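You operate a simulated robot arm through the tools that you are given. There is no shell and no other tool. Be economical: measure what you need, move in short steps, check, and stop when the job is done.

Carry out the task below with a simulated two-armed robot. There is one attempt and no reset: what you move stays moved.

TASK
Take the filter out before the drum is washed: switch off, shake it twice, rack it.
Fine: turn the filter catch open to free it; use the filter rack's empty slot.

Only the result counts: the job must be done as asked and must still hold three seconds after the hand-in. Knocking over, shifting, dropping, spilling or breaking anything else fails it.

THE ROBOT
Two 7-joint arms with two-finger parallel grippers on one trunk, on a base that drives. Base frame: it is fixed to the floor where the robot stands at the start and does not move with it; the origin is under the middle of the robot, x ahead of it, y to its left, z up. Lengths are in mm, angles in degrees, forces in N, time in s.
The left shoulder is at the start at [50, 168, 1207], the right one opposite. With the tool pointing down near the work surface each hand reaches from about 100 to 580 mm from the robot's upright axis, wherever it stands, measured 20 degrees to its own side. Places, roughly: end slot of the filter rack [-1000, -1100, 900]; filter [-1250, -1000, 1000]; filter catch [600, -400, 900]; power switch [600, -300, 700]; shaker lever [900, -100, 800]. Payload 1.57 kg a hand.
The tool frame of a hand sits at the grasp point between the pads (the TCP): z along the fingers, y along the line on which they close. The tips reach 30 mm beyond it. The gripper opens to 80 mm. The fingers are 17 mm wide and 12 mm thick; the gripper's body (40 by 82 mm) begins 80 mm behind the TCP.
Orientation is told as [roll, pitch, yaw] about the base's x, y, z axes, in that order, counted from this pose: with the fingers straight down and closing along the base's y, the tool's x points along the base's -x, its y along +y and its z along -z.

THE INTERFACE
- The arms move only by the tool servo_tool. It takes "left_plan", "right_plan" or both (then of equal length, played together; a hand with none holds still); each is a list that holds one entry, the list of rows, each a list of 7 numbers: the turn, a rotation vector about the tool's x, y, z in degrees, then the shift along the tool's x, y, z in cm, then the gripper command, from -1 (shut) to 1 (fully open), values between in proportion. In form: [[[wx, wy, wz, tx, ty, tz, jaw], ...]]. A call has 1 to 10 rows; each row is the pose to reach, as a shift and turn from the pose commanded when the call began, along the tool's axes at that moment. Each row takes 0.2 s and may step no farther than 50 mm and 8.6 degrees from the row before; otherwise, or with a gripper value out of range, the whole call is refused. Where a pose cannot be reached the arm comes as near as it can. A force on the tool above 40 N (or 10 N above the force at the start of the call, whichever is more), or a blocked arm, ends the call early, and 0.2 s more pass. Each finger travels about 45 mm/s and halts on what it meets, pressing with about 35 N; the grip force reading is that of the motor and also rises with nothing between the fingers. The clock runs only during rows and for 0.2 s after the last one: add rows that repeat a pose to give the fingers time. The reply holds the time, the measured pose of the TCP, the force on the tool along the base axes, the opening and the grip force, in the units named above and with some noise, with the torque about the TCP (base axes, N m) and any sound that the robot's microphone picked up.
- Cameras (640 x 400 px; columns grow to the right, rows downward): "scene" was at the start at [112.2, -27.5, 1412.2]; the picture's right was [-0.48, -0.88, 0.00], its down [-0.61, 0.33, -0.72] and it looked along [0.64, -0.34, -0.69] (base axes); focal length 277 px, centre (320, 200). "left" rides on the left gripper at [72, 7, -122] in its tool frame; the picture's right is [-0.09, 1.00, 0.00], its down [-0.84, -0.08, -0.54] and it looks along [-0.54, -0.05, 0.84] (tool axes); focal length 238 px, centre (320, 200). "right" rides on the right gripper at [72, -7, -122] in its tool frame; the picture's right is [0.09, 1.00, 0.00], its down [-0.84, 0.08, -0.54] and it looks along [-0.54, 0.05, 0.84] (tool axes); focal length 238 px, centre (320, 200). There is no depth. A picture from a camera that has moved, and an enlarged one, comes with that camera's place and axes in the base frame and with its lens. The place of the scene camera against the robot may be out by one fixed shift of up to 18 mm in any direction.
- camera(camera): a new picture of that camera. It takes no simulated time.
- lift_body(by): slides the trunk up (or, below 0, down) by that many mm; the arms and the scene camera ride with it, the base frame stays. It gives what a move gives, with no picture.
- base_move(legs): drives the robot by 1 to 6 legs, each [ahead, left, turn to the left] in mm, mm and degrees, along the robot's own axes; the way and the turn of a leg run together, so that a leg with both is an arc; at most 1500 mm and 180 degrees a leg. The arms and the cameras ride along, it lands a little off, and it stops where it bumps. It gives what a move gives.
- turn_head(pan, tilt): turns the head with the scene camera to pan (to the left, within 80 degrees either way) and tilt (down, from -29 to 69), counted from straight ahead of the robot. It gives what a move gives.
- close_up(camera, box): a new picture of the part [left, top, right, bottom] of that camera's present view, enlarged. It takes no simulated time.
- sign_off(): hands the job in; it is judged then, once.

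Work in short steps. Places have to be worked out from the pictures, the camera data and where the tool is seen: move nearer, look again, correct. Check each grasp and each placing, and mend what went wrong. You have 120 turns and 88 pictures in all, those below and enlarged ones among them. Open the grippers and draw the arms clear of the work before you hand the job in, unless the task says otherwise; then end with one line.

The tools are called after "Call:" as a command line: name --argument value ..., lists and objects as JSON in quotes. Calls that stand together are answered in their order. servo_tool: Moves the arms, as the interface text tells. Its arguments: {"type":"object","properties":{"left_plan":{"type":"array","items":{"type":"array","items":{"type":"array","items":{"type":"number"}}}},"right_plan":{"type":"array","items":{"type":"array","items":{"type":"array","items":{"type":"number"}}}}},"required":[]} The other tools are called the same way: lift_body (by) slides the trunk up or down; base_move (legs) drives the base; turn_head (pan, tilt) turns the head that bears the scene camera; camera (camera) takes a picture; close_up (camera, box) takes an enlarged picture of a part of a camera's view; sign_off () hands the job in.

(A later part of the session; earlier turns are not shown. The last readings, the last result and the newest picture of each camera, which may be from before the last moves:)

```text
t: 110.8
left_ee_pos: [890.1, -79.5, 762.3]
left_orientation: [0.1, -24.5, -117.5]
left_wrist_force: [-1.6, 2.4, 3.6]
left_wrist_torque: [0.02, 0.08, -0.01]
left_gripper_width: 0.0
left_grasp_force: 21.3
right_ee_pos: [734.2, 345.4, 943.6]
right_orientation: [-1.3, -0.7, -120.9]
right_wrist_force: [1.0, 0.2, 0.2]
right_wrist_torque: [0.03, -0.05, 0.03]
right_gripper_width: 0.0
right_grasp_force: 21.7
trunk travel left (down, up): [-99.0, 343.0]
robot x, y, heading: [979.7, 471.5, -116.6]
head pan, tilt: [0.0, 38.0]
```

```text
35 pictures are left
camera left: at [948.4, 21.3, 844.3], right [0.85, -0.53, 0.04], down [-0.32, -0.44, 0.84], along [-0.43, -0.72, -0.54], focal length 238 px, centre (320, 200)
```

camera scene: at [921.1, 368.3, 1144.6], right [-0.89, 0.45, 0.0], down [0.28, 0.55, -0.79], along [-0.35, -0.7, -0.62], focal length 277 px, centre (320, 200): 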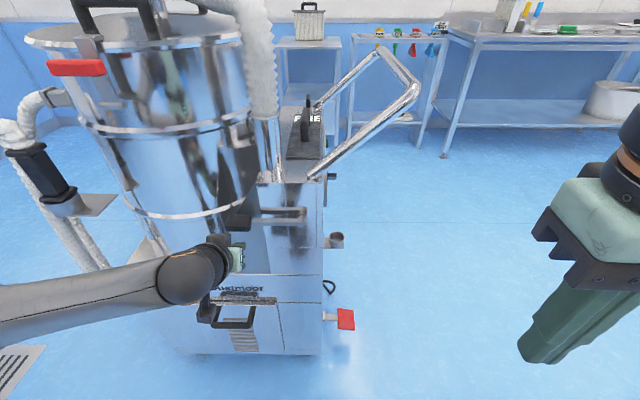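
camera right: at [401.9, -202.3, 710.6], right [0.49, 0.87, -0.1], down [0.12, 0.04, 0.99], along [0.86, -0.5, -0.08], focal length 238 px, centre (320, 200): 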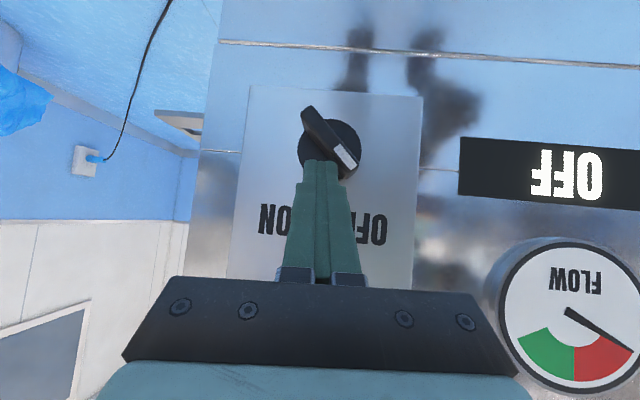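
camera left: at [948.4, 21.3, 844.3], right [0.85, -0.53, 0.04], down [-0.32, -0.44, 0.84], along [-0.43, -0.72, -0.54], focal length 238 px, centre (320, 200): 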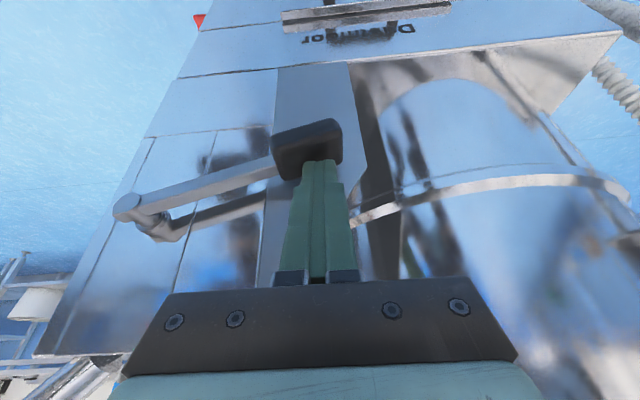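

It moves down easily when pressed slowly. Continue along the arc.

Call:
servo_tool --left_plan '[[[0, 0, 0, 0.19, -0.1, 0.41, -1], [0, 0, 0, 0.37, -0.2, 0.82, -1], [0, 0, 0, 0.56, -0.3, 1.23, -1], [0, 0, 0, 0.74, -0.4, 1.64, -1], [0, 0, 0, 0.93, -0.5, 2.05, -1], [0, 0, 0, 1.12, -0.7, 2.46, -1], [0, 0, 0, 1.3, -0.9, 2.87, -1], [0, 0, 0, 1.49, -1.1, 3.28, -1], [0, 0, 0, 1.67, -1.3, 3.69, -1], [0, 0, 0, 1.86, -1.5, 4.1, -1]]]'

Call:
servo_tool --left_plan '[[[0, 0, 0, 0.19, -0.2, 0.41, -1], [0, 0, 0, 0.37, -0.5, 0.82, -1], [0, 0, 0, 0.56, -0.7, 1.23, -1], [0, 0, 0, 0.74, -1.0, 1.64, -1], [0, 0, 0, 0.93, -1.3, 2.05, -1], [0, 0, 0, 1.12, -1.6, 2.46, -1], [0, 0, 0, 1.3, -1.9, 2.87, -1], [0, 0, 0, 1.49, -2.2, 3.28, -1], [0, 0, 0, 1.67, -2.6, 3.69, -1], [0, 0, 0, 1.86, -3, 4.1, -1]]]'

Call:
camera --camera "left"

```text
t: 112.5
left_ee_pos: [884.4, -76.3, 738.2]
left_orientation: [0.3, -25.5, -117.2]
left_wrist_force: [9.4, 11.6, 17.3]
left_wrist_torque: [0.33, -0.1, -0.09]
left_gripper_width: 0.0
left_grasp_force: 21.6
right_ee_pos: [735.3, 346.8, 945.3]
right_orientation: [-1.3, -0.8, -120.9]
right_wrist_force: [0.1, 0.1, -0.5]
right_wrist_torque: [0.0, 0.01, 0.04]
right_gripper_width: 0.2
right_grasp_force: 21.0
trunk travel left (down, up): [-99.0, 343.0]
robot x, y, heading: [976.8, 471.2, -116.5]
head pan, tilt: [0.0, 38.0]
stopped in row 8 (left hand): the force on the tool passed its limit at 43 N (the readings are from after the stop); the commanded pose is now the measured one
```

```text
t: 113.0
left_ee_pos: [884.4, -77.6, 736.7]
left_orientation: [0.3, -25.8, -117.0]
left_wrist_force: [10.1, 10.7, 17.1]
left_wrist_torque: [0.3, -0.11, -0.13]
left_gripper_width: 0.5
left_grasp_force: 21.3
right_ee_pos: [735.6, 348.1, 944.9]
right_orientation: [-1.2, -0.7, -120.6]
right_wrist_force: [-0.1, 1.5, 1.1]
right_wrist_torque: [0.0, 0.01, 0.01]
right_gripper_width: 0.3
right_grasp_force: 21.0
trunk travel left (down, up): [-99.0, 343.0]
robot x, y, heading: [982.3, 470.8, -116.5]
head pan, tilt: [0.0, 38.0]
stopped in row 2 (left hand): the force on the tool passed its limit at 44 N (the readings are from after the stop); the commanded pose is now the measured one
```

```text
34 pictures are left
camera left: at [942.5, 25.5, 816.7], right [0.85, -0.53, 0.04], down [-0.31, -0.42, 0.85], along [-0.43, -0.74, -0.52], focal length 238 px, centre (320, 200)
```

left: 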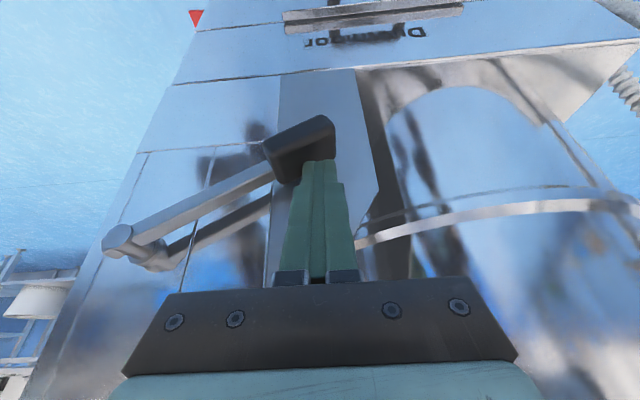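

Speed-dependent resistance makes the end stop ambiguous; press again very slowly (1.5 mm per row) to see whether it yields.

Call:
servo_tool --left_plan '[[[0, 0, 0, 0.0, 0, 0, -1], [0, 0, 0, 0.07, -0.05, 0.14, -1], [0, 0, 0, 0.14, -0.1, 0.27, -1], [0, 0, 0, 0.2, -0.15, 0.41, -1], [0, 0, 0, 0.26, -0.2, 0.55, -1], [0, 0, 0, 0.32, -0.25, 0.68, -1], [0, 0, 0, 0.38, -0.3, 0.82, -1], [0, 0, 0, 0.45, -0.35, 0.96, -1], [0, 0, 0, 0.51, -0.4, 1.09, -1], [0, 0, 0, 0.57, -0.45, 1.23, -1]]]'

Call:
close_up --camera "scene" --box '[180, 170, 340, 270]'

```text
t: 113.9
left_ee_pos: [883.1, -79.7, 736.0]
left_orientation: [0.2, -26.3, -116.7]
left_wrist_force: [10.0, 10.0, 15.6]
left_wrist_torque: [0.29, -0.1, -0.13]
left_gripper_width: 0.0
left_grasp_force: 21.7
right_ee_pos: [736.4, 347.4, 944.0]
right_orientation: [-1.3, -0.8, -120.8]
right_wrist_force: [0.9, 0.2, -0.2]
right_wrist_torque: [0.01, 0.03, -0.02]
right_gripper_width: 0.3
right_grasp_force: 21.4
trunk travel left (down, up): [-99.0, 343.0]
robot x, y, heading: [980.2, 474.0, -116.4]
head pan, tilt: [0.0, 38.0]
stopped in row 4 (left hand): the force on the tool passed its limit at 41 N (the readings are from after the stop); the commanded pose is now the measured one
```

```text
4.00 times, centred on (260, 220) of scene
camera zoom: at [923.2, 371.0, 1144.6], right [-0.9, 0.45, 0.0], down [0.27, 0.55, -0.79], along [-0.35, -0.71, -0.61], focal length 1109 px, centre (560, 120)
```

zoom: 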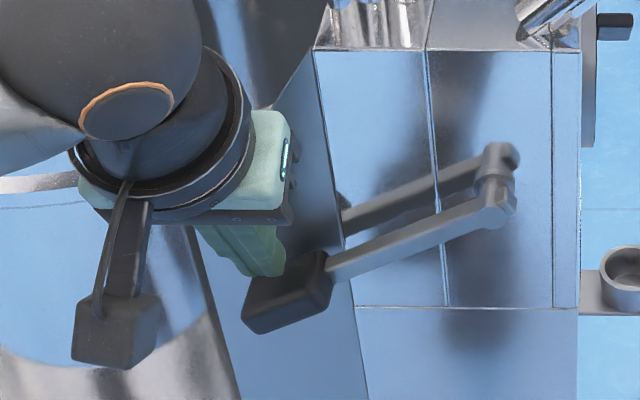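

The lever is down about 25–28° and firm there — likely the end stop. Raise the hand and see whether it springs back.

Call:
servo_tool --left_plan '[[[0, 0, 0, -0.45, 0, -0.9, -1], [0, 0, 0, -0.9, 0, -1.8, -1], [0, 0, 0, -1.35, 0, -2.7, -1], [0, 0, 0, -1.8, 0, -3.6, -1], [0, 0, 0, -2.25, 0.3, -4.5, -1], [0, 0, 0, -2.9, 0.5, -6, -1], [0, 0, 0, -2.9, 0.5, -6, -1]]]'

Call:
camera --camera "left"

```text
t: 115.5
left_ee_pos: [886.4, -81.8, 800.3]
left_orientation: [0.1, -26.0, -116.7]
left_wrist_force: [-0.9, 0.0, -0.1]
left_wrist_torque: [0.01, -0.01, 0.01]
left_gripper_width: 0.1
left_grasp_force: 20.5
right_ee_pos: [735.7, 345.5, 943.8]
right_orientation: [-1.3, -0.7, -120.8]
right_wrist_force: [-0.2, 0.2, 1.2]
right_wrist_torque: [0.0, 0.0, -0.03]
right_gripper_width: 0.0
right_grasp_force: 21.0
trunk travel left (down, up): [-99.0, 343.0]
robot x, y, heading: [981.5, 469.0, -116.5]
head pan, tilt: [0.0, 38.0]
```

```text
32 pictures are left
camera left: at [944.5, 21.2, 878.7], right [0.85, -0.52, 0.04], down [-0.3, -0.42, 0.85], along [-0.43, -0.74, -0.52], focal length 238 px, centre (320, 200)
```

left: 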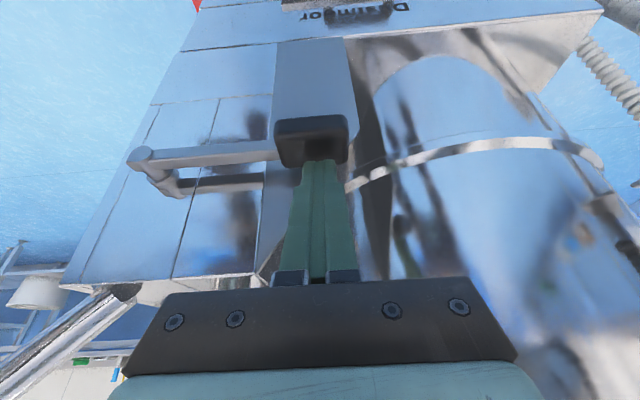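

It springs back, so that's one full shake. Now the second stroke, slowly, following the arc.

Call:
servo_tool --left_plan '[[[0, 0, 0, 0.44, 0, 0.9, -1], [0, 0, 0, 0.79, 0, 1.62, -1], [0, 0, 0, 0.94, 0, 1.93, -1], [0, 0, 0, 1.09, 0, 2.25, -1], [0, 0, 0, 1.25, 0, 2.56, -1], [0, 0, 0, 1.4, 0, 2.88, -1], [0, 0, 0, 1.55, 0, 3.2, -1], [0, 0, 0, 1.71, -0.1, 3.5, -1], [0, 0, 0, 1.86, -0.2, 3.83, -1], [0, 0, 0, 2.01, -0.3, 4.14, -1]]]'

Call:
servo_tool --left_plan '[[[0, 0, 0, 0.13, -0.1, 0.27, -1], [0, 0, 0, 0.26, -0.2, 0.54, -1], [0, 0, 0, 0.39, -0.3, 0.81, -1], [0, 0, 0, 0.53, -0.4, 1.08, -1], [0, 0, 0, 0.66, -0.5, 1.35, -1], [0, 0, 0, 0.79, -0.6, 1.62, -1], [0, 0, 0, 0.92, -0.7, 1.89, -1], [0, 0, 0, 1.05, -0.8, 2.16, -1], [0, 0, 0, 1.18, -0.9, 2.43, -1], [0, 0, 0, 1.31, -1.0, 2.7, -1]]]'

Call:
close_up --camera "scene" --box '[180, 170, 340, 270]'

```text
t: 117.7
left_ee_pos: [883.4, -79.9, 755.0]
left_orientation: [0.2, -26.2, -116.8]
left_wrist_force: [0.5, -0.1, 4.3]
left_wrist_torque: [-0.03, 0.03, 0.01]
left_gripper_width: 0.3
left_grasp_force: 21.8
right_ee_pos: [735.7, 346.1, 944.3]
right_orientation: [-1.3, -0.7, -120.7]
right_wrist_force: [-0.8, 0.0, -0.5]
right_wrist_torque: [0.02, 0.0, -0.01]
right_gripper_width: 0.0
right_grasp_force: 21.5
trunk travel left (down, up): [-99.0, 343.0]
robot x, y, heading: [979.3, 471.3, -116.5]
head pan, tilt: [0.0, 38.0]
```

```text
t: 119.7
left_ee_pos: [878.4, -78.1, 737.3]
left_orientation: [0.1, -27.0, -116.5]
left_wrist_force: [10.2, 9.8, 16.1]
left_wrist_torque: [0.3, -0.13, -0.11]
left_gripper_width: 0.0
left_grasp_force: 20.8
right_ee_pos: [735.4, 347.1, 944.7]
right_orientation: [-1.4, -0.7, -120.7]
right_wrist_force: [0.7, 0.5, 0.0]
right_wrist_torque: [0.0, -0.01, -0.01]
right_gripper_width: 0.0
right_grasp_force: 20.7
trunk travel left (down, up): [-99.0, 343.0]
robot x, y, heading: [975.8, 470.5, -116.4]
head pan, tilt: [0.0, 38.0]
stopped in row 9 (left hand): the force on the tool passed its limit at 42 N (the readings are from after the stop); the commanded pose is now the measured one
```

```text
4.00 times, centred on (260, 220) of scene
camera zoom: at [923.6, 370.9, 1144.7], right [-0.9, 0.44, 0.0], down [0.27, 0.55, -0.79], along [-0.35, -0.71, -0.61], focal length 1109 px, centre (560, 120)
```

zoom: 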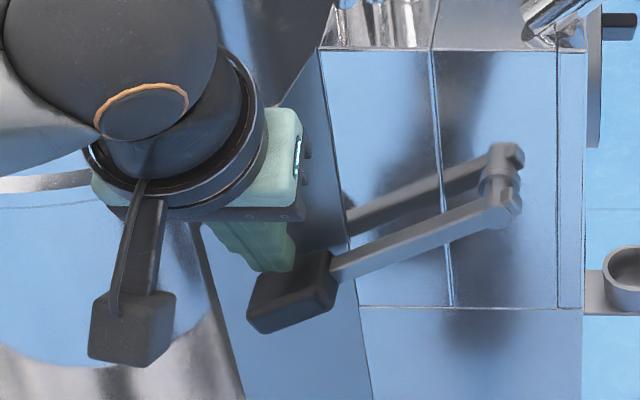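

The second stroke hit the same stop. Release the lever and withdraw the left hand outward and up.

Call:
servo_tool --left_plan '[[[0, 0, 0, -0.45, 0, -0.9, -1], [0, 0, 0, -0.9, 0, -1.8, -1], [0, 0, 0, -1.35, 0, -2.7, -1], [0, 0, 0, -1.8, 0.3, -3.6, -1], [0, 0, 0, -2.9, 0.5, -6, -1], [0, 5, 0, -2, 0.5, -10, -1], [0, 10, 0, 1, 0.5, -13, -1], [0, 15, 0, 4, 0, -16, -1], [0, 20, 0, 7, 0, -18, -1], [0, 25, 0, 10, 0, -19, -1]]]'

Call:
lift_body --by 300

Call:
turn_head --pan 10 --tilt 40

Call:
camera --camera "scene"

```text
t: 121.9
left_ee_pos: [952.9, 78.7, 860.5]
left_orientation: [0.2, -1.5, -116.5]
left_wrist_force: [-0.5, 0.0, 0.4]
left_wrist_torque: [-0.03, -0.04, 0.01]
left_gripper_width: 0.0
left_grasp_force: 21.2
right_ee_pos: [736.0, 345.7, 943.8]
right_orientation: [-1.3, -0.7, -120.7]
right_wrist_force: [0.1, 0.1, 0.5]
right_wrist_torque: [0.02, -0.01, 0.0]
right_gripper_width: 0.0
right_grasp_force: 21.3
trunk travel left (down, up): [-99.0, 343.0]
robot x, y, heading: [978.6, 469.0, -116.9]
head pan, tilt: [0.0, 38.0]
```

```text
t: 124.9
left_ee_pos: [951.9, 78.9, 1161.4]
left_orientation: [0.1, -1.6, -116.5]
left_wrist_force: [-0.6, 0.6, -0.1]
left_wrist_torque: [0.0, -0.04, -0.01]
left_gripper_width: 0.1
left_grasp_force: 21.4
right_ee_pos: [735.8, 344.2, 1244.5]
right_orientation: [-1.3, -0.6, -120.6]
right_wrist_force: [0.7, 0.6, 0.5]
right_wrist_torque: [-0.02, -0.02, -0.02]
right_gripper_width: 0.0
right_grasp_force: 21.3
trunk travel left (down, up): [-399.0, 43.0]
robot x, y, heading: [976.4, 470.0, -116.3]
head pan, tilt: [0.0, 38.0]
```

```text
t: 125.6
left_ee_pos: [951.8, 78.0, 1160.9]
left_orientation: [0.1, -1.7, -116.5]
left_wrist_force: [-0.6, 0.1, 0.4]
left_wrist_torque: [-0.01, 0.02, 0.01]
left_gripper_width: 0.3
left_grasp_force: 21.4
right_ee_pos: [736.4, 344.7, 1244.4]
right_orientation: [-1.3, -0.5, -120.7]
right_wrist_force: [0.2, 1.1, -0.4]
right_wrist_torque: [0.0, 0.01, -0.01]
right_gripper_width: 0.3
right_grasp_force: 21.7
trunk travel left (down, up): [-399.0, 43.0]
robot x, y, heading: [980.4, 470.7, -116.5]
head pan, tilt: [10.0, 40.0]
```

```text
30 pictures are left
camera scene: at [936.7, 364.6, 1441.6], right [-0.96, 0.28, 0.0], down [0.18, 0.62, -0.77], along [-0.22, -0.73, -0.64], focal length 277 px, centre (320, 200)
```

scene: 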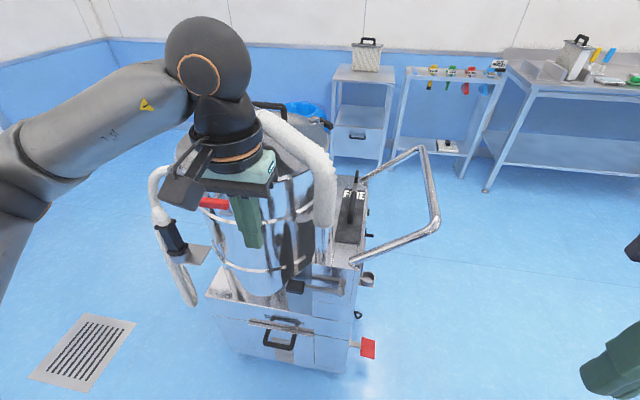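

Shakes done. Now drive back round to the front, with hands high, to deal with the catch and filter (handle ≈ ahead 679/lateral 120/z 888; catch ≈ ahead 686/lateral -41/z 881).

Call:
base_move --legs '[[0, -620, 0], [0, 0, 88], [0, -690, 0], [130, 0, 0]]'

Call:
turn_head --pan -10 --tilt 50

Call:
camera --camera "scene"

```text
t: 142.1
left_ee_pos: [600.0, 44.7, 1160.9]
left_orientation: [0.0, -1.6, -29.0]
left_wrist_force: [-0.1, -1.1, -0.6]
left_wrist_torque: [0.07, 0.0, 0.0]
left_gripper_width: 0.0
left_grasp_force: 21.7
right_ee_pos: [323.8, -160.3, 1243.4]
right_orientation: [-1.3, -0.6, -33.1]
right_wrist_force: [1.7, 0.2, -0.3]
right_wrist_torque: [0.03, 0.03, -0.01]
right_gripper_width: 0.1
right_grasp_force: 21.0
trunk travel left (down, up): [-399.0, 43.0]
robot x, y, heading: [207.3, 92.0, -29.0]
head pan, tilt: [10.0, 40.0]
```

```text
t: 143.0
left_ee_pos: [598.2, 44.7, 1162.4]
left_orientation: [0.2, -1.6, -28.9]
left_wrist_force: [0.0, 0.4, -0.5]
left_wrist_torque: [-0.01, -0.01, 0.0]
left_gripper_width: 0.4
left_grasp_force: 21.3
right_ee_pos: [323.6, -158.2, 1244.5]
right_orientation: [-1.4, -0.6, -33.1]
right_wrist_force: [0.6, 0.6, 0.6]
right_wrist_torque: [0.0, 0.05, 0.05]
right_gripper_width: 0.1
right_grasp_force: 21.5
trunk travel left (down, up): [-399.0, 43.0]
robot x, y, heading: [209.2, 88.8, -29.1]
head pan, tilt: [-10.0, 50.0]
```

```text
29 pictures are left
camera scene: at [303.1, 32.7, 1427.4], right [-0.63, -0.78, 0.0], down [-0.6, 0.48, -0.64], along [0.5, -0.4, -0.77], focal length 277 px, centre (320, 200)
```

scene: 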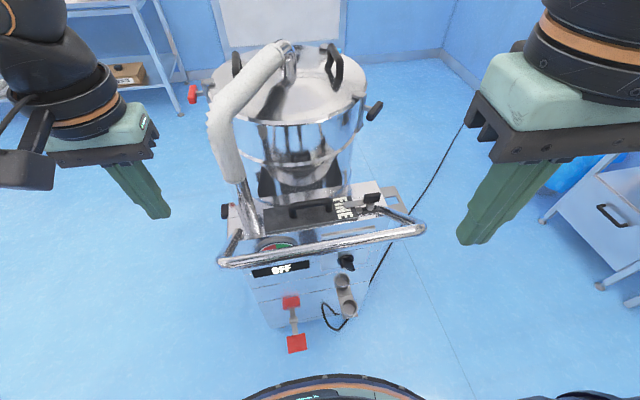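

Move 60 mm closer and 40 mm right, and bring the right hand above the catch for a close look.

Call:
base_move --legs '[[60, -40, 0]]'

Call:
servo_tool --right_plan '[[[0, 0, -1, -3, 0, 2, 0], [0, 0, -2, -6, 0, 4, 0], [0, 0, -3, -9, 0, 6.5, 0], [0, 0, -4, -12, -0.1, 9, 0], [0, 0, -4.7, -15, -0.1, 12, 0], [0, 0, -4.7, -17, -0.1, 15, 0], [0, 0, -4.7, -18, -0.1, 16.4, 0], [0, 0, -4.7, -18, -0.1, 16.4, 0]]]'

Call:
camera --camera "right"

```text
t: 144.0
left_ee_pos: [631.5, -19.5, 1160.3]
left_orientation: [0.2, -1.7, -28.9]
left_wrist_force: [1.4, -0.4, 0.4]
left_wrist_torque: [0.0, 0.01, -0.01]
left_gripper_width: 0.0
left_grasp_force: 21.2
right_ee_pos: [355.3, -223.8, 1244.3]
right_orientation: [-1.2, -0.5, -33.2]
right_wrist_force: [0.7, 0.2, -0.1]
right_wrist_torque: [0.02, 0.01, -0.01]
right_gripper_width: 0.0
right_grasp_force: 21.1
trunk travel left (down, up): [-399.0, 43.0]
robot x, y, heading: [239.3, 24.8, -28.9]
head pan, tilt: [-10.0, 50.0]
```

```text
t: 145.8
left_ee_pos: [631.4, -19.6, 1161.3]
left_orientation: [0.1, -1.6, -28.9]
left_wrist_force: [0.0, -0.7, -0.9]
left_wrist_torque: [-0.02, 0.01, 0.02]
left_gripper_width: 0.2
left_grasp_force: 21.2
right_ee_pos: [504.8, -327.5, 1081.2]
right_orientation: [-1.3, -0.6, -28.4]
right_wrist_force: [0.1, 0.3, -1.0]
right_wrist_torque: [0.0, 0.0, -0.02]
right_gripper_width: 39.9
right_grasp_force: 0.1
trunk travel left (down, up): [-399.0, 43.0]
robot x, y, heading: [241.6, 25.5, -29.0]
head pan, tilt: [-10.0, 50.0]
```

```text
28 pictures are left
camera right: at [437.0, -296.0, 1203.3], right [0.39, 0.92, -0.03], down [0.77, -0.32, 0.55], along [0.5, -0.23, -0.84], focal length 238 px, centre (320, 200)
```

right: 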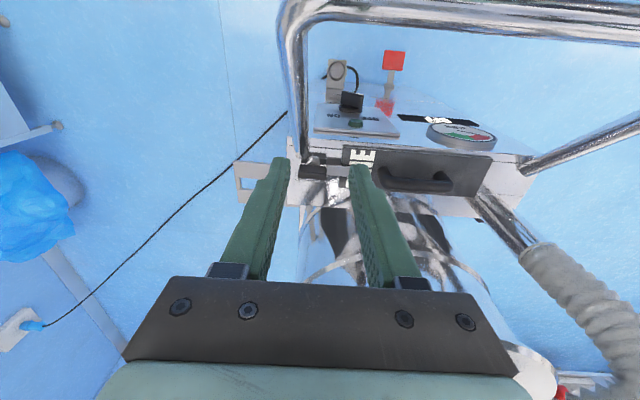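

Call:
close_up --camera "right" --box '[270, 130, 430, 230]'

```text
4.00 times, centred on (350, 180) of right
camera zoom: at [437.0, -296.0, 1203.3], right [0.39, 0.92, -0.03], down [0.77, -0.32, 0.55], along [0.5, -0.23, -0.84], focal length 953 px, centre (200, 280)
```

zoom: 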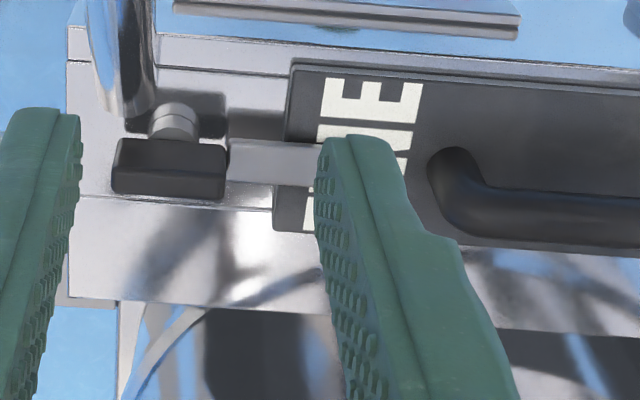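

The catch is a black bar-shaped knob (≈44×20 mm, long axis lateral) on a post with a tongue over the filter's right edge. I'll turn the hand 90° (counter-clockwise) so the fingers straddle the knob's narrow side, checking reach.

Call:
servo_tool --right_plan '[[[0, 0, -8.5, -1, 0, 0, 0], [0, 0, -17, -2, 0, 0, 0], [0, 0, -25.5, -3, 0, 0, 0], [0, 0, -34, -4, 0, 0, 0], [0, 0, -42.5, -5, 0, 0, 0], [0, 0, -51, -6, 0, 0, 0], [0, 0, -59.5, -7, 0, 0, 0], [0, 0, -68, -8, 0, 0, 0], [0, 0, -76.5, -9, 0, 0, 0], [0, 0, -85, -9.5, 0, 0, 0]]]'

```text
t: 148.0
left_ee_pos: [630.9, -18.9, 1161.5]
left_orientation: [0.1, -1.6, -28.9]
left_wrist_force: [1.3, -0.7, 0.1]
left_wrist_torque: [0.01, -0.01, 0.02]
left_gripper_width: 0.0
left_grasp_force: 21.1
right_ee_pos: [483.6, -239.0, 1033.4]
right_orientation: [-4.3, 0.9, 51.2]
right_wrist_force: [5.4, -1.9, 7.0]
right_wrist_torque: [-0.01, 0.02, 0.01]
right_gripper_width: 35.0
right_grasp_force: 0.0
right hand out of reach, approached as far as the arm can: row 6, 7, 8, 9, 10
trunk travel left (down, up): [-399.0, 43.0]
robot x, y, heading: [245.6, 26.1, -28.8]
head pan, tilt: [-10.0, 50.0]
```

The yaw isn't reachable and the hand sagged onto the bar region. Raise it immediately and undo the turn.

Call:
servo_tool --right_plan '[[[0, 0, 0, 0, 0, -2, 0], [0, 0, 0, 0, 0, -4.5, 0], [0, 0, 8.5, 0, 0, -7, 0], [0, 0, 17, 0, 0, -9, 0], [0, 0, 25.5, 0, 0, -9, 0], [0, 0, 34, 0, 0, -9, 0], [0, 0, 42.5, 0, 0, -9, 0], [0, 0, 51, 0, 0, -9, 0], [0, 0, 59.5, 0, 0, -9, 0], [0, 0, 68, 0, 0, -9, 0]]]'

Call:
camera --camera "scene"

```text
t: 150.2
left_ee_pos: [629.9, -18.8, 1161.8]
left_orientation: [0.0, -1.5, -28.9]
left_wrist_force: [-0.2, -0.5, -0.1]
left_wrist_torque: [-0.01, 0.01, 0.01]
left_gripper_width: 0.1
left_grasp_force: 21.3
right_ee_pos: [475.5, -236.3, 1122.6]
right_orientation: [-2.5, -3.3, -16.9]
right_wrist_force: [-0.7, -0.1, 0.3]
right_wrist_torque: [-0.01, 0.01, 0.02]
right_gripper_width: 40.2
right_grasp_force: 0.1
right hand out of reach, approached as far as the arm can: row 2
trunk travel left (down, up): [-399.0, 43.0]
robot x, y, heading: [239.5, 25.0, -28.9]
head pan, tilt: [-10.0, 50.0]
```

```text
26 pictures are left
camera scene: at [335.4, -31.3, 1427.4], right [-0.63, -0.78, 0.0], down [-0.6, 0.48, -0.64], along [0.5, -0.4, -0.77], focal length 277 px, centre (320, 200)
```

scene: 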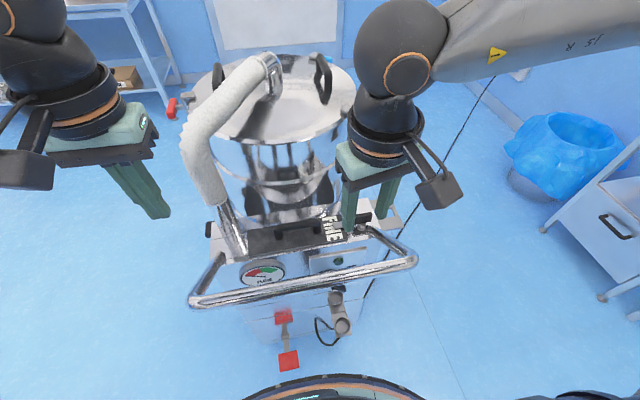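

Try the other way (clockwise) at this safe height, holding position.

Call:
servo_tool --right_plan '[[[0, 0, 8.5, 0, 0, 0, 0], [0, 0, 17, 0, 0, 0, 0], [0, 0, 25.5, 0, 0, 0, 0], [0, 0, 34, 0, 0, 0, 0], [0, 0, 42.5, 0, 0, 0, 0], [0, 0, 51, 0, 0, 0, 0], [0, 0, 59.5, 0, 0, 0, 0], [0, 0, 68, 0, 0, 0, 0], [0, 0, 76.5, 0, 0, 0, 0], [0, 0, 85, 0, 0, 0, 0]]]'

Call:
servo_tool --right_plan '[[[0, 0, 8, 0, 0, 0, 0], [0, 0, 16, 0, 0, 0, 0], [0, 0, 16, 1.5, 2, 0, 0], [0, 0, 16, 3, 5, 0, 0], [0, 0, 16, 5, 8, 0, 0], [0, 0, 16, 5, 8, 0, 0]]]'

```text
t: 152.4
left_ee_pos: [631.2, -18.0, 1160.9]
left_orientation: [0.1, -1.5, -28.9]
left_wrist_force: [0.4, -0.1, 0.0]
left_wrist_torque: [-0.01, -0.01, -0.02]
left_gripper_width: 0.3
left_grasp_force: 21.6
right_ee_pos: [475.5, -236.1, 1122.8]
right_orientation: [3.1, -2.7, -102.1]
right_wrist_force: [-0.6, -0.5, -0.2]
right_wrist_torque: [-0.02, 0.0, -0.03]
right_gripper_width: 40.3
right_grasp_force: 0.1
trunk travel left (down, up): [-399.0, 43.0]
robot x, y, heading: [240.9, 24.3, -28.9]
head pan, tilt: [-10.0, 50.0]
```

```text
t: 153.8
left_ee_pos: [631.2, -19.3, 1161.2]
left_orientation: [0.0, -1.5, -28.9]
left_wrist_force: [-0.2, -0.1, 0.0]
left_wrist_torque: [0.0, 0.02, 0.02]
left_gripper_width: 0.1
left_grasp_force: 20.7
right_ee_pos: [501.6, -237.6, 1120.9]
right_orientation: [3.7, -1.7, -117.8]
right_wrist_force: [0.0, 0.0, 0.5]
right_wrist_torque: [-0.01, -0.02, -0.06]
right_gripper_width: 40.1
right_grasp_force: 0.0
right hand out of reach, approached as far as the arm can: row 3, 4, 5, 6
trunk travel left (down, up): [-399.0, 43.0]
robot x, y, heading: [239.6, 26.8, -28.7]
head pan, tilt: [-10.0, 50.0]
```

Clockwise yaw works but not with enough reach from here; standing at the machine's right side (facing it) gives a zero-yaw grip on both catch and handle. Tuck the right hand, then drive round to the right side, staying clear of the cord.

Call:
servo_tool --right_plan '[[[0, 0, -8.5, 0, 0, -1, 0], [0, 0, -17, 0, 0, -2, 0], [0, 0, -25.5, 0, 0, -2, 0], [0, 0, -34, 0, 0, -2, 0], [0, 0, -42.5, 0, 0, -2, 0], [0, 0, -51, 0, 0, -2, 0], [0, 0, -59.5, 0, 0, -2, 0], [0, 0, -68, 0, 0, -2, 0], [0, 0, -76.5, 0, 0, -2, 0], [0, 0, -85, 0, 0, -2, 0]]]'

Call:
base_move --legs '[[-250, 0, 0], [0, -600, 0], [0, 0, 91], [0, -560, 0]]'

Call:
turn_head --pan -12 --tilt 45

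Call:
camera --camera "scene"

```text
t: 156.0
left_ee_pos: [629.8, -18.4, 1161.7]
left_orientation: [0.1, -1.6, -28.8]
left_wrist_force: [-0.1, 0.8, 0.5]
left_wrist_torque: [-0.03, 0.03, -0.02]
left_gripper_width: 0.1
left_grasp_force: 21.0
right_ee_pos: [499.2, -235.2, 1144.0]
right_orientation: [-1.5, -3.8, -32.6]
right_wrist_force: [-0.2, 0.8, 0.0]
right_wrist_torque: [0.0, 0.03, 0.0]
right_gripper_width: 40.0
right_grasp_force: 0.0
right hand out of reach, approached as far as the arm can: row 3, 4, 5, 6, 7, 8, 9, 10
trunk travel left (down, up): [-399.0, 43.0]
robot x, y, heading: [242.4, 26.9, -28.6]
head pan, tilt: [-10.0, 50.0]
```

```text
t: 172.0
left_ee_pos: [260.7, -240.4, 1161.9]
left_orientation: [0.1, -1.7, 63.0]
left_wrist_force: [-0.3, 0.3, 0.3]
left_wrist_torque: [-0.01, 0.0, -0.01]
left_gripper_width: 0.1
left_grasp_force: 21.1
right_ee_pos: [481.9, -367.0, 1143.3]
right_orientation: [-1.3, -3.9, 59.0]
right_wrist_force: [0.5, 0.0, -0.4]
right_wrist_torque: [0.0, 0.01, -0.01]
right_gripper_width: 40.4
right_grasp_force: 0.1
trunk travel left (down, up): [-399.0, 43.0]
robot x, y, heading: [229.7, -634.2, 63.1]
head pan, tilt: [-10.0, 50.0]
```

```text
t: 172.7
left_ee_pos: [260.3, -241.9, 1162.1]
left_orientation: [0.1, -1.6, 63.0]
left_wrist_force: [0.3, -0.3, -0.4]
left_wrist_torque: [-0.03, -0.02, 0.01]
left_gripper_width: 0.0
left_grasp_force: 21.1
right_ee_pos: [481.3, -366.9, 1143.3]
right_orientation: [-1.3, -3.7, 59.1]
right_wrist_force: [-0.5, 0.0, -0.4]
right_wrist_torque: [0.0, 0.01, 0.02]
right_gripper_width: 39.9
right_grasp_force: 0.0
trunk travel left (down, up): [-399.0, 43.0]
robot x, y, heading: [230.2, -634.6, 63.3]
head pan, tilt: [-12.0, 45.0]
```

```text
25 pictures are left
camera scene: at [298.6, -522.5, 1434.3], right [0.78, -0.63, 0.0], down [-0.45, -0.55, -0.71], along [0.44, 0.55, -0.71], focal length 277 px, centre (320, 200)
```

scene: 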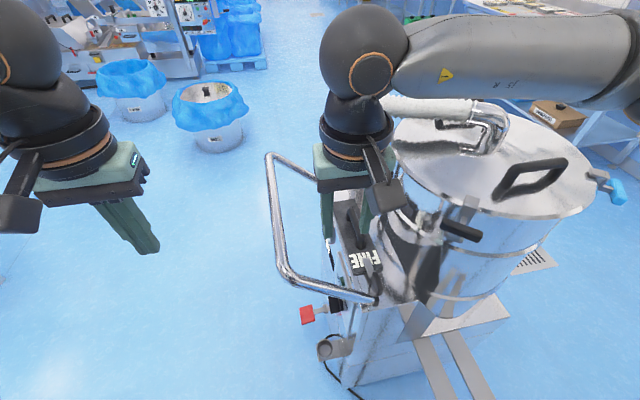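

Now on the right side (axis at ahead 505, lateral -449). Move the right hand above the catch at [584,-362], first across, then down to z≈1000.

Call:
servo_tool --right_plan '[[[0, 1, -1, -1.9, -2.9, 0, 0.1], [0, 2, -2, -3.8, -5.8, 0.2, 0.1], [0, 3.8, -2.6, -5.7, -8.6, 0.4, 0.1], [0, 3.8, -2.6, -5.5, -8.6, 3.5, 0.1], [0, 3.8, -2.6, -5.3, -8.6, 7, 0.1], [0, 3.8, -2.6, -5, -8.6, 11, 0.1], [0, 3.8, -2.6, -4.8, -8.6, 14.6, 0.1], [0, 3.8, -2.6, -4.8, -8.6, 14.6, 0.1]]]'

Call:
camera --camera "right"

```text
t: 174.5
left_ee_pos: [260.7, -242.3, 1161.5]
left_orientation: [0.1, -1.6, 62.9]
left_wrist_force: [0.9, -0.2, -0.2]
left_wrist_torque: [0.01, 0.02, 0.03]
left_gripper_width: 0.0
left_grasp_force: 22.1
right_ee_pos: [588.0, -364.3, 1000.6]
right_orientation: [-1.5, 0.0, 61.5]
right_wrist_force: [0.1, 1.0, 0.3]
right_wrist_torque: [0.0, -0.01, 0.02]
right_gripper_width: 43.7
right_grasp_force: 0.0
trunk travel left (down, up): [-399.0, 43.0]
robot x, y, heading: [227.8, -634.6, 62.9]
head pan, tilt: [-12.0, 45.0]
```

```text
24 pictures are left
camera right: at [556.1, -429.7, 1123.2], right [-0.92, 0.39, -0.03], down [0.32, 0.78, 0.54], along [0.23, 0.49, -0.84], focal length 238 px, centre (320, 200)
```

right: 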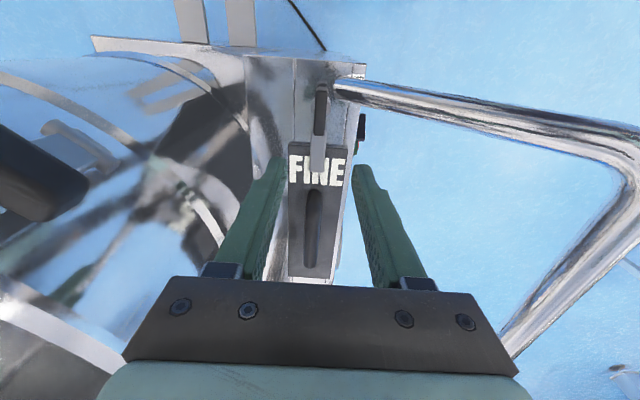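

Wrist views put the catch knob at [583.5,-378.5,863] and the handle at [659,-234,857]. Descend to z≈930 above the knob with a narrower opening and look again (the tube foot is close).

Call:
servo_tool --right_plan '[[[0, 0, 0, 0.5, -0.2, 2, -0.2], [0, 0, 0, 1.0, -0.3, 4, -0.25], [0, 0, 0, 1.0, -0.3, 6, -0.25], [0, 0, 0, 1.0, -0.3, 7, -0.25]]]'

Call:
close_up --camera "right" --box '[240, 80, 400, 180]'

```text
t: 175.5
left_ee_pos: [259.7, -241.0, 1161.7]
left_orientation: [0.1, -1.5, 62.9]
left_wrist_force: [-0.1, 0.7, 0.1]
left_wrist_torque: [-0.02, -0.02, 0.0]
left_gripper_width: 0.2
left_grasp_force: 21.1
right_ee_pos: [587.7, -374.3, 933.7]
right_orientation: [-1.4, 0.1, 61.5]
right_wrist_force: [-0.1, -0.5, -0.6]
right_wrist_torque: [-0.04, -0.02, 0.0]
right_gripper_width: 30.0
right_grasp_force: 0.0
trunk travel left (down, up): [-399.0, 43.0]
robot x, y, heading: [231.2, -630.6, 62.8]
head pan, tilt: [-12.0, 45.0]
```

```text
4.00 times, centred on (320, 130) of right
camera zoom: at [555.7, -440.0, 1054.8], right [-0.92, 0.39, -0.03], down [0.32, 0.78, 0.54], along [0.23, 0.49, -0.84], focal length 953 px, centre (320, 480)
```

zoom: 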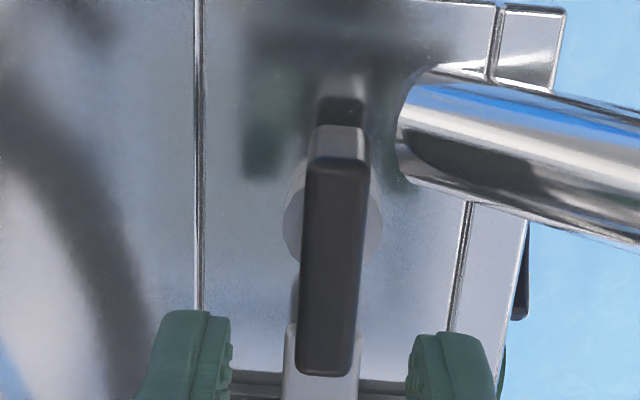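

Clear view: bar knob pivots on the post at ≈[581,-384.5]; bar centre line fits the hand. Descend 47 mm (slightly inboard to avoid the tube) and grip.

Call:
servo_tool --right_plan '[[[0, 0, 0, -0.3, 0.12, 1.5, -0.25], [0, 0, 0, -0.4, 0.12, 3, -0.25], [0, 0, 0, -0.4, 0.12, 4, -0.25], [0, 0, 0, -0.4, 0.12, 4.7, -0.25], [0, 0, 0, -0.4, 0.12, 4.7, -0.6], [0, 0, 0, -0.4, 0.12, 4.7, -1], [0, 0, 0, -0.4, 0.12, 4.7, -1]]]'

Call:
close_up --camera "right" --box '[240, 60, 400, 160]'

```text
t: 177.3
left_ee_pos: [259.1, -241.2, 1160.8]
left_orientation: [0.1, -1.6, 62.9]
left_wrist_force: [0.0, 0.7, 1.1]
left_wrist_torque: [0.03, 0.02, -0.01]
left_gripper_width: 0.0
left_grasp_force: 20.8
right_ee_pos: [589.0, -377.3, 905.4]
right_orientation: [0.1, -0.3, 61.8]
right_wrist_force: [-7.2, 4.6, 0.8]
right_wrist_torque: [0.12, 0.32, -0.05]
right_gripper_width: 11.8
right_grasp_force: 28.8
right hand out of reach, approached as far as the arm can: row 2, 3, 4, 5, 6, 7
trunk travel left (down, up): [-399.0, 43.0]
robot x, y, heading: [226.4, -633.8, 63.2]
head pan, tilt: [-12.0, 45.0]
stopped in row 7 (right hand): the force on the tool passed its limit at 42 N (the readings are from after the stop); the commanded pose is now the measured one
```

```text
4.00 times, centred on (320, 110) of right
camera zoom: at [561.1, -446.2, 1026.9], right [-0.92, 0.39, 0.0], down [0.33, 0.77, 0.54], along [0.21, 0.5, -0.84], focal length 953 px, centre (320, 560)
```

zoom: 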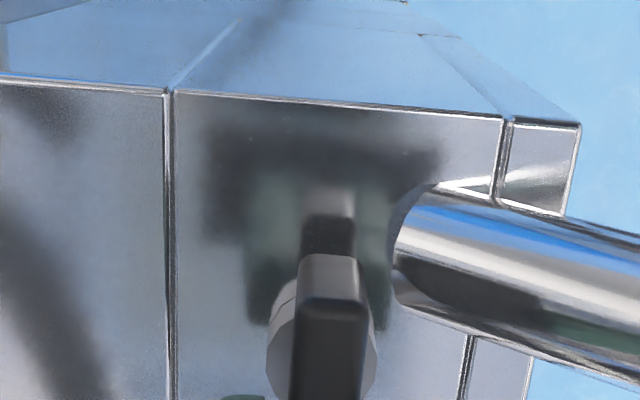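

Gripped only by the tips (arm hit its downward reach at z 905). Open, let the trunk down 20 mm instead, and grip again.

Call:
servo_tool --right_plan '[[[0, 0, 0, 0, 0, 0, -0.5], [0, 0, 0, -0.3, 0, 0, -0.25], [0, 0, 0, -0.4, 0.1, 0, -0.25]]]'

Call:
lift_body --by -20

Call:
servo_tool --right_plan '[[[0, 0, 0, 0, 0, 0, -0.5], [0, 0, 0, 0, 0, 0, -0.6], [0, 0, 0, 0, 0, 0, -0.7], [0, 0, 0, 0, 0, 0, -1], [0, 0, 0, 0, 0, 0, -1]]]'

```text
t: 178.1
left_ee_pos: [259.4, -241.6, 1162.4]
left_orientation: [0.1, -1.6, 63.0]
left_wrist_force: [0.0, -0.4, 0.0]
left_wrist_torque: [0.01, 0.01, 0.0]
left_gripper_width: 0.1
left_grasp_force: 21.6
right_ee_pos: [594.7, -376.8, 906.2]
right_orientation: [-0.3, -0.1, 61.8]
right_wrist_force: [0.5, 0.1, -0.3]
right_wrist_torque: [0.0, 0.0, 0.01]
right_gripper_width: 29.9
right_grasp_force: 0.0
right hand out of reach, approached as far as the arm can: row 3
trunk travel left (down, up): [-399.0, 43.0]
robot x, y, heading: [231.2, -625.7, 63.1]
head pan, tilt: [-12.0, 45.0]
```

```text
t: 178.8
left_ee_pos: [261.2, -240.9, 1141.5]
left_orientation: [0.2, -1.6, 63.0]
left_wrist_force: [0.3, -0.5, -1.2]
left_wrist_torque: [0.02, -0.01, 0.0]
left_gripper_width: 0.0
left_grasp_force: 21.4
right_ee_pos: [594.4, -378.4, 886.7]
right_orientation: [-0.3, -0.3, 61.8]
right_wrist_force: [0.4, -0.9, 0.2]
right_wrist_torque: [0.01, 0.01, 0.03]
right_gripper_width: 29.9
right_grasp_force: 0.0
trunk travel left (down, up): [-379.0, 63.0]
robot x, y, heading: [230.2, -632.8, 62.8]
head pan, tilt: [-12.0, 45.0]
```

```text
t: 180.0
left_ee_pos: [258.1, -240.2, 1141.5]
left_orientation: [0.0, -1.6, 63.0]
left_wrist_force: [-0.1, -0.3, -1.1]
left_wrist_torque: [0.02, 0.01, 0.01]
left_gripper_width: 0.2
left_grasp_force: 21.3
right_ee_pos: [592.1, -377.4, 886.7]
right_orientation: [-0.2, -0.2, 62.0]
right_wrist_force: [-11.2, 4.8, -0.1]
right_wrist_torque: [0.52, 0.58, -0.05]
right_gripper_width: 11.9
right_grasp_force: 28.3
trunk travel left (down, up): [-379.0, 63.0]
robot x, y, heading: [234.0, -631.8, 63.1]
head pan, tilt: [-12.0, 45.0]
```

Gripped (11.9 mm). Turn the knob clockwise slowly about its post, following the arc, and watch the torque.

Call:
servo_tool --right_plan '[[[0, 0, 5, 0, 0.15, 0, -1], [0, 0, 10, 0.02, 0.1, 0, -1], [0, 0, 15, 0.05, 0, 0, -1], [0, 0, 20, 0.08, -0.13, 0, -1], [0, 0, 25, 0.13, -0.24, 0, -1], [0, 0, 30, 0.19, -0.35, 0, -1], [0, 0, 35, 0.25, -0.45, 0, -1], [0, 0, 40, 0.33, -0.55, 0, -1], [0, 0, 45, 0.41, -0.64, 0, -1], [0, 0, 50, 0.5, -0.72, 0, -1]]]'

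Call:
camera --camera "right"

```text
t: 182.2
left_ee_pos: [259.8, -239.6, 1141.6]
left_orientation: [0.1, -1.5, 63.0]
left_wrist_force: [0.1, 0.7, 0.2]
left_wrist_torque: [-0.01, -0.01, -0.03]
left_gripper_width: 0.0
left_grasp_force: 21.7
right_ee_pos: [597.9, -382.7, 887.5]
right_orientation: [0.2, -0.4, 11.8]
right_wrist_force: [-1.8, 16.1, 0.2]
right_wrist_torque: [0.03, 0.1, -0.05]
right_gripper_width: 12.1
right_grasp_force: 29.4
trunk travel left (down, up): [-379.0, 63.0]
robot x, y, heading: [231.2, -635.9, 63.1]
head pan, tilt: [-12.0, 45.0]
```

```text
21 pictures are left
camera right: at [527.6, -405.2, 1008.0], right [-0.29, 0.96, 0.0], down [0.8, 0.24, 0.55], along [0.52, 0.16, -0.84], focal length 238 px, centre (320, 200)
```

right: 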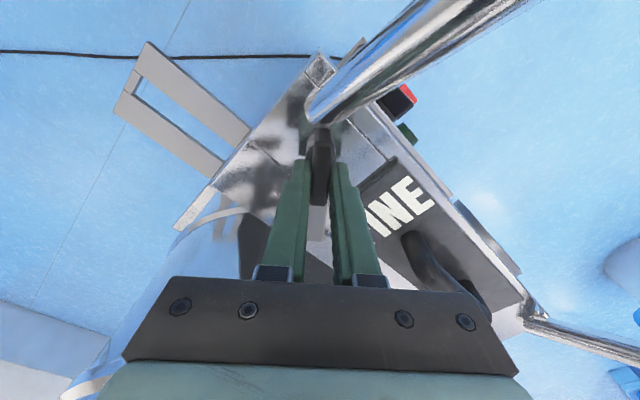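

Knob turned 50° with the tongue swinging off the filter. Continue another ~42°.

Call:
servo_tool --right_plan '[[[0, 0, 5, 0, 0.25, 0, -1], [0, 0, 10, 0.02, 0.15, 0, -1], [0, 0, 15, 0.05, 0.04, 0, -1], [0, 0, 20, 0.08, -0.08, 0, -1], [0, 0, 25, 0.13, -0.19, 0, -1], [0, 0, 30, 0.19, -0.3, 0, -1], [0, 0, 35, 0.25, -0.4, 0, -1], [0, 0, 40, 0.33, -0.5, 0, -1], [0, 0, 42, 0.36, -0.53, 0, -1]]]'

Call:
camera --camera "right"

```text
t: 184.2
left_ee_pos: [260.8, -238.7, 1140.6]
left_orientation: [0.1, -1.5, 63.0]
left_wrist_force: [-0.5, 0.6, -0.7]
left_wrist_torque: [0.03, 0.01, 0.02]
left_gripper_width: 0.0
left_grasp_force: 21.6
right_ee_pos: [597.3, -386.8, 887.2]
right_orientation: [0.4, -0.3, -30.2]
right_wrist_force: [9.2, 24.7, 2.9]
right_wrist_torque: [-0.31, 0.02, 0.6]
right_gripper_width: 12.8
right_grasp_force: 29.4
trunk travel left (down, up): [-379.0, 63.0]
robot x, y, heading: [228.5, -634.3, 63.1]
head pan, tilt: [-12.0, 45.0]
```

```text
20 pictures are left
camera right: at [530.3, -358.1, 1008.1], right [0.42, 0.91, 0.01], down [0.76, -0.36, 0.55], along [0.5, -0.22, -0.84], focal length 238 px, centre (320, 200)
```

right: 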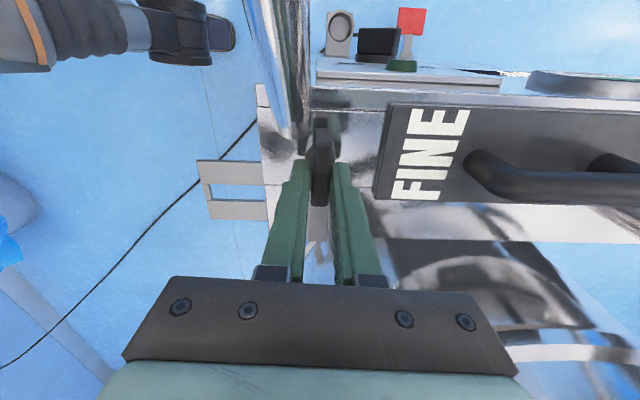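

The catch is open ~92°, tongue off the plate. Release, rise, then turn the hand back toward the filter handle's orientation.

Call:
servo_tool --right_plan '[[[0, 0, 0, 0, 0, 0, -0.55], [0, 0, 0, 0, 0.1, 0, -0.5], [0, 0, 0, 0, 0.1, -2, -0.5], [0, 0, 0, 0, 0.1, -5, -0.5], [0, 0, 0, 0, 0.1, -9, -0.3], [0, 0, 0, 0, 0.1, -13, 0], [0, 0, -8, 0, 0.1, -15, 0], [0, 0, -16, 0, 0.1, -15, 0], [0, 0, -24, 0, 0.1, -15, 0], [0, 0, -32, 0, 0.1, -15, 0]]]'

Call:
servo_tool --right_plan '[[[0, 0, -8, 0, 0, 0, 0], [0, 0, -16, 0, 0, 0, 0], [0, 0, -24, 0, 0, 0, 0], [0, 0, -32, 0, 0, 0, 0], [0, 0, -40, 0, 0, 0, 0], [0, 0, -48, 0, 0, 0, 0], [0, 0, -56, 0, 0, 0, 0], [0, 0, -60, 0, 0, 0, 0]]]'

Call:
base_move --legs '[[60, 0, -1.5]]'

Call:
camera --camera "right"

```text
t: 186.4
left_ee_pos: [259.3, -241.2, 1142.1]
left_orientation: [0.1, -1.5, 63.0]
left_wrist_force: [0.0, -0.5, -0.4]
left_wrist_torque: [-0.01, 0.01, 0.0]
left_gripper_width: 0.1
left_grasp_force: 21.2
right_ee_pos: [595.4, -390.6, 1037.5]
right_orientation: [-0.2, -0.4, 2.0]
right_wrist_force: [0.5, 0.1, -0.5]
right_wrist_torque: [0.0, 0.0, 0.01]
right_gripper_width: 39.9
right_grasp_force: 0.0
trunk travel left (down, up): [-379.0, 63.0]
robot x, y, heading: [231.2, -633.2, 62.9]
head pan, tilt: [-12.0, 45.0]
```

```text
t: 188.2
left_ee_pos: [259.4, -241.2, 1141.6]
left_orientation: [0.1, -1.6, 63.0]
left_wrist_force: [0.1, -0.7, 0.2]
left_wrist_torque: [0.01, 0.01, -0.03]
left_gripper_width: 0.1
left_grasp_force: 21.3
right_ee_pos: [595.9, -389.6, 1036.2]
right_orientation: [-0.3, -0.1, 62.0]
right_wrist_force: [0.1, -0.1, -0.2]
right_wrist_torque: [-0.03, 0.01, -0.01]
right_gripper_width: 39.8
right_grasp_force: 0.1
trunk travel left (down, up): [-379.0, 63.0]
robot x, y, heading: [226.2, -632.4, 63.0]
head pan, tilt: [-12.0, 45.0]
```

```text
t: 189.1
left_ee_pos: [298.5, -190.3, 1141.8]
left_orientation: [0.0, -1.5, 61.5]
left_wrist_force: [-0.6, 0.1, -0.5]
left_wrist_torque: [0.01, 0.02, -0.02]
left_gripper_width: 0.0
left_grasp_force: 20.9
right_ee_pos: [629.8, -349.2, 1036.0]
right_orientation: [-0.2, -0.1, 60.2]
right_wrist_force: [0.0, -0.2, -0.6]
right_wrist_torque: [-0.01, -0.02, 0.0]
right_gripper_width: 40.0
right_grasp_force: 0.1
trunk travel left (down, up): [-379.0, 63.0]
robot x, y, heading: [259.4, -578.4, 61.4]
head pan, tilt: [-12.0, 45.0]
```

```text
19 pictures are left
camera right: at [598.2, -414.1, 1157.8], right [-0.91, 0.41, -0.01], down [0.34, 0.77, 0.54], along [0.23, 0.49, -0.84], focal length 238 px, centre (320, 200)
```

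right: 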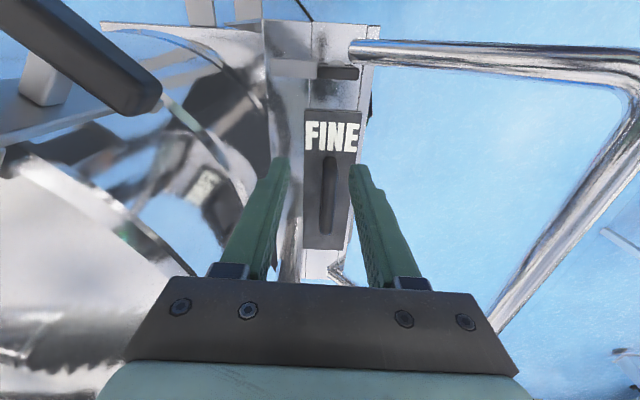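

Handle ≈ [666,-239,855]. Move the hand above it (z≈1005), keeping clear of the drum, and check with a picture.

Call:
servo_tool --right_plan '[[[0, 0, -0.5, -2, 0.5, 0.6, 0], [0, 0, -1.4, -4, 1, 1.2, 0], [0, 0, -1.4, -6, 1.5, 1.8, 0], [0, 0, -1.4, -8, 2, 2.4, 0], [0, 0, -1.4, -10, 2.3, 3, 0], [0, 0, -1.4, -11.4, 2.3, 3, 0], [0, 0, -1.4, -11.4, 2.3, 3, 0]]]'

Call:
camera --camera "right"

Call:
camera --camera "scene"

```text
t: 190.7
left_ee_pos: [297.1, -190.2, 1140.9]
left_orientation: [0.1, -1.5, 61.5]
left_wrist_force: [-0.2, 0.1, -0.6]
left_wrist_torque: [-0.01, -0.01, -0.01]
left_gripper_width: 0.0
left_grasp_force: 21.4
right_ee_pos: [666.9, -241.9, 1007.9]
right_orientation: [-0.2, -0.2, 61.7]
right_wrist_force: [0.2, -0.3, -0.7]
right_wrist_torque: [0.02, -0.03, 0.01]
right_gripper_width: 40.1
right_grasp_force: 0.1
right hand out of reach, approached as far as the arm can: row 6, 7
trunk travel left (down, up): [-379.0, 63.0]
robot x, y, heading: [259.6, -581.3, 61.5]
head pan, tilt: [-12.0, 45.0]
```

```text
18 pictures are left
camera right: at [637.1, -309.1, 1129.4], right [-0.92, 0.39, 0.0], down [0.33, 0.77, 0.54], along [0.22, 0.5, -0.84], focal length 238 px, centre (320, 200)
```

right: 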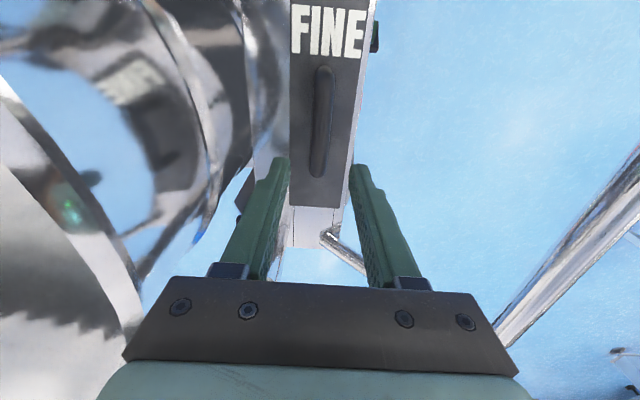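

```text
17 pictures are left
camera scene: at [328.3, -471.5, 1414.3], right [0.76, -0.65, 0.0], down [-0.46, -0.54, -0.71], along [0.46, 0.54, -0.71], focal length 277 px, centre (320, 200)
```

scene: 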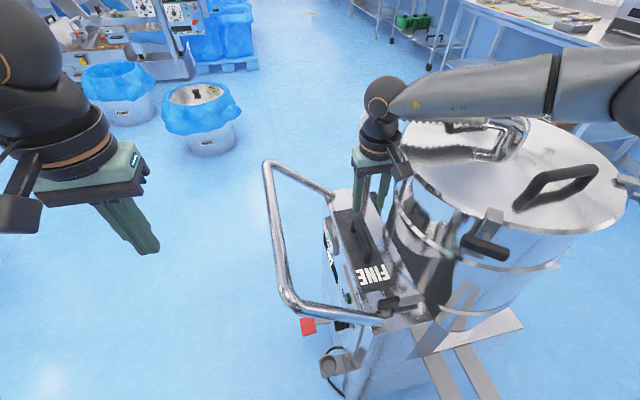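

The hand is right over the handle (needs ~3 mm left). The forearm passes over the drum's front edge, so I'll descend in stages: 70 mm first and check clearance.

Call:
servo_tool --right_plan '[[[0, 0, 0, 0, 0.3, 1.5, 0], [0, 0, 0, 0, 0.3, 3, 0], [0, 0, 0, 0, 0.3, 4.5, 0], [0, 0, 0, 0, 0.3, 6, 0], [0, 0, 0, 0, 0.3, 7, 0], [0, 0, 0, 0, 0.3, 7, 0]]]'

Call:
camera --camera "scene"

```text
t: 192.1
left_ee_pos: [297.2, -190.0, 1141.3]
left_orientation: [0.2, -1.6, 61.5]
left_wrist_force: [-0.2, -0.5, 0.1]
left_wrist_torque: [-0.02, -0.03, -0.01]
left_gripper_width: 0.1
left_grasp_force: 21.4
right_ee_pos: [671.0, -264.6, 952.0]
right_orientation: [-0.4, -0.2, 61.8]
right_wrist_force: [0.2, 0.2, 0.1]
right_wrist_torque: [0.01, 0.03, 0.0]
right_gripper_width: 39.7
right_grasp_force: 0.0
right hand out of reach, approached as far as the arm can: row 1, 2, 3, 4, 5, 6
trunk travel left (down, up): [-379.0, 63.0]
robot x, y, heading: [255.8, -575.4, 61.6]
head pan, tilt: [-12.0, 45.0]
```

```text
16 pictures are left
camera scene: at [328.2, -471.6, 1414.3], right [0.76, -0.65, 0.0], down [-0.46, -0.54, -0.71], along [0.46, 0.54, -0.71], focal length 277 px, centre (320, 200)
```

scene: 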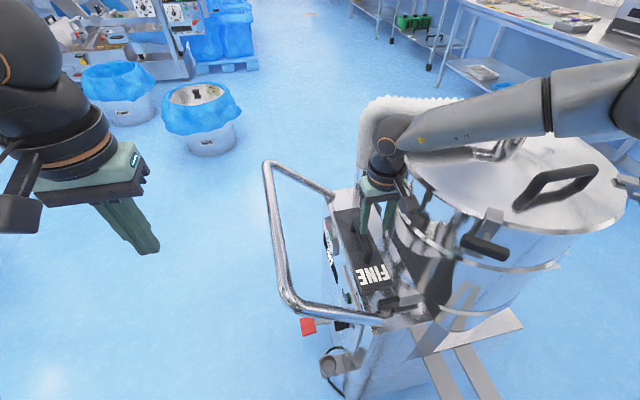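

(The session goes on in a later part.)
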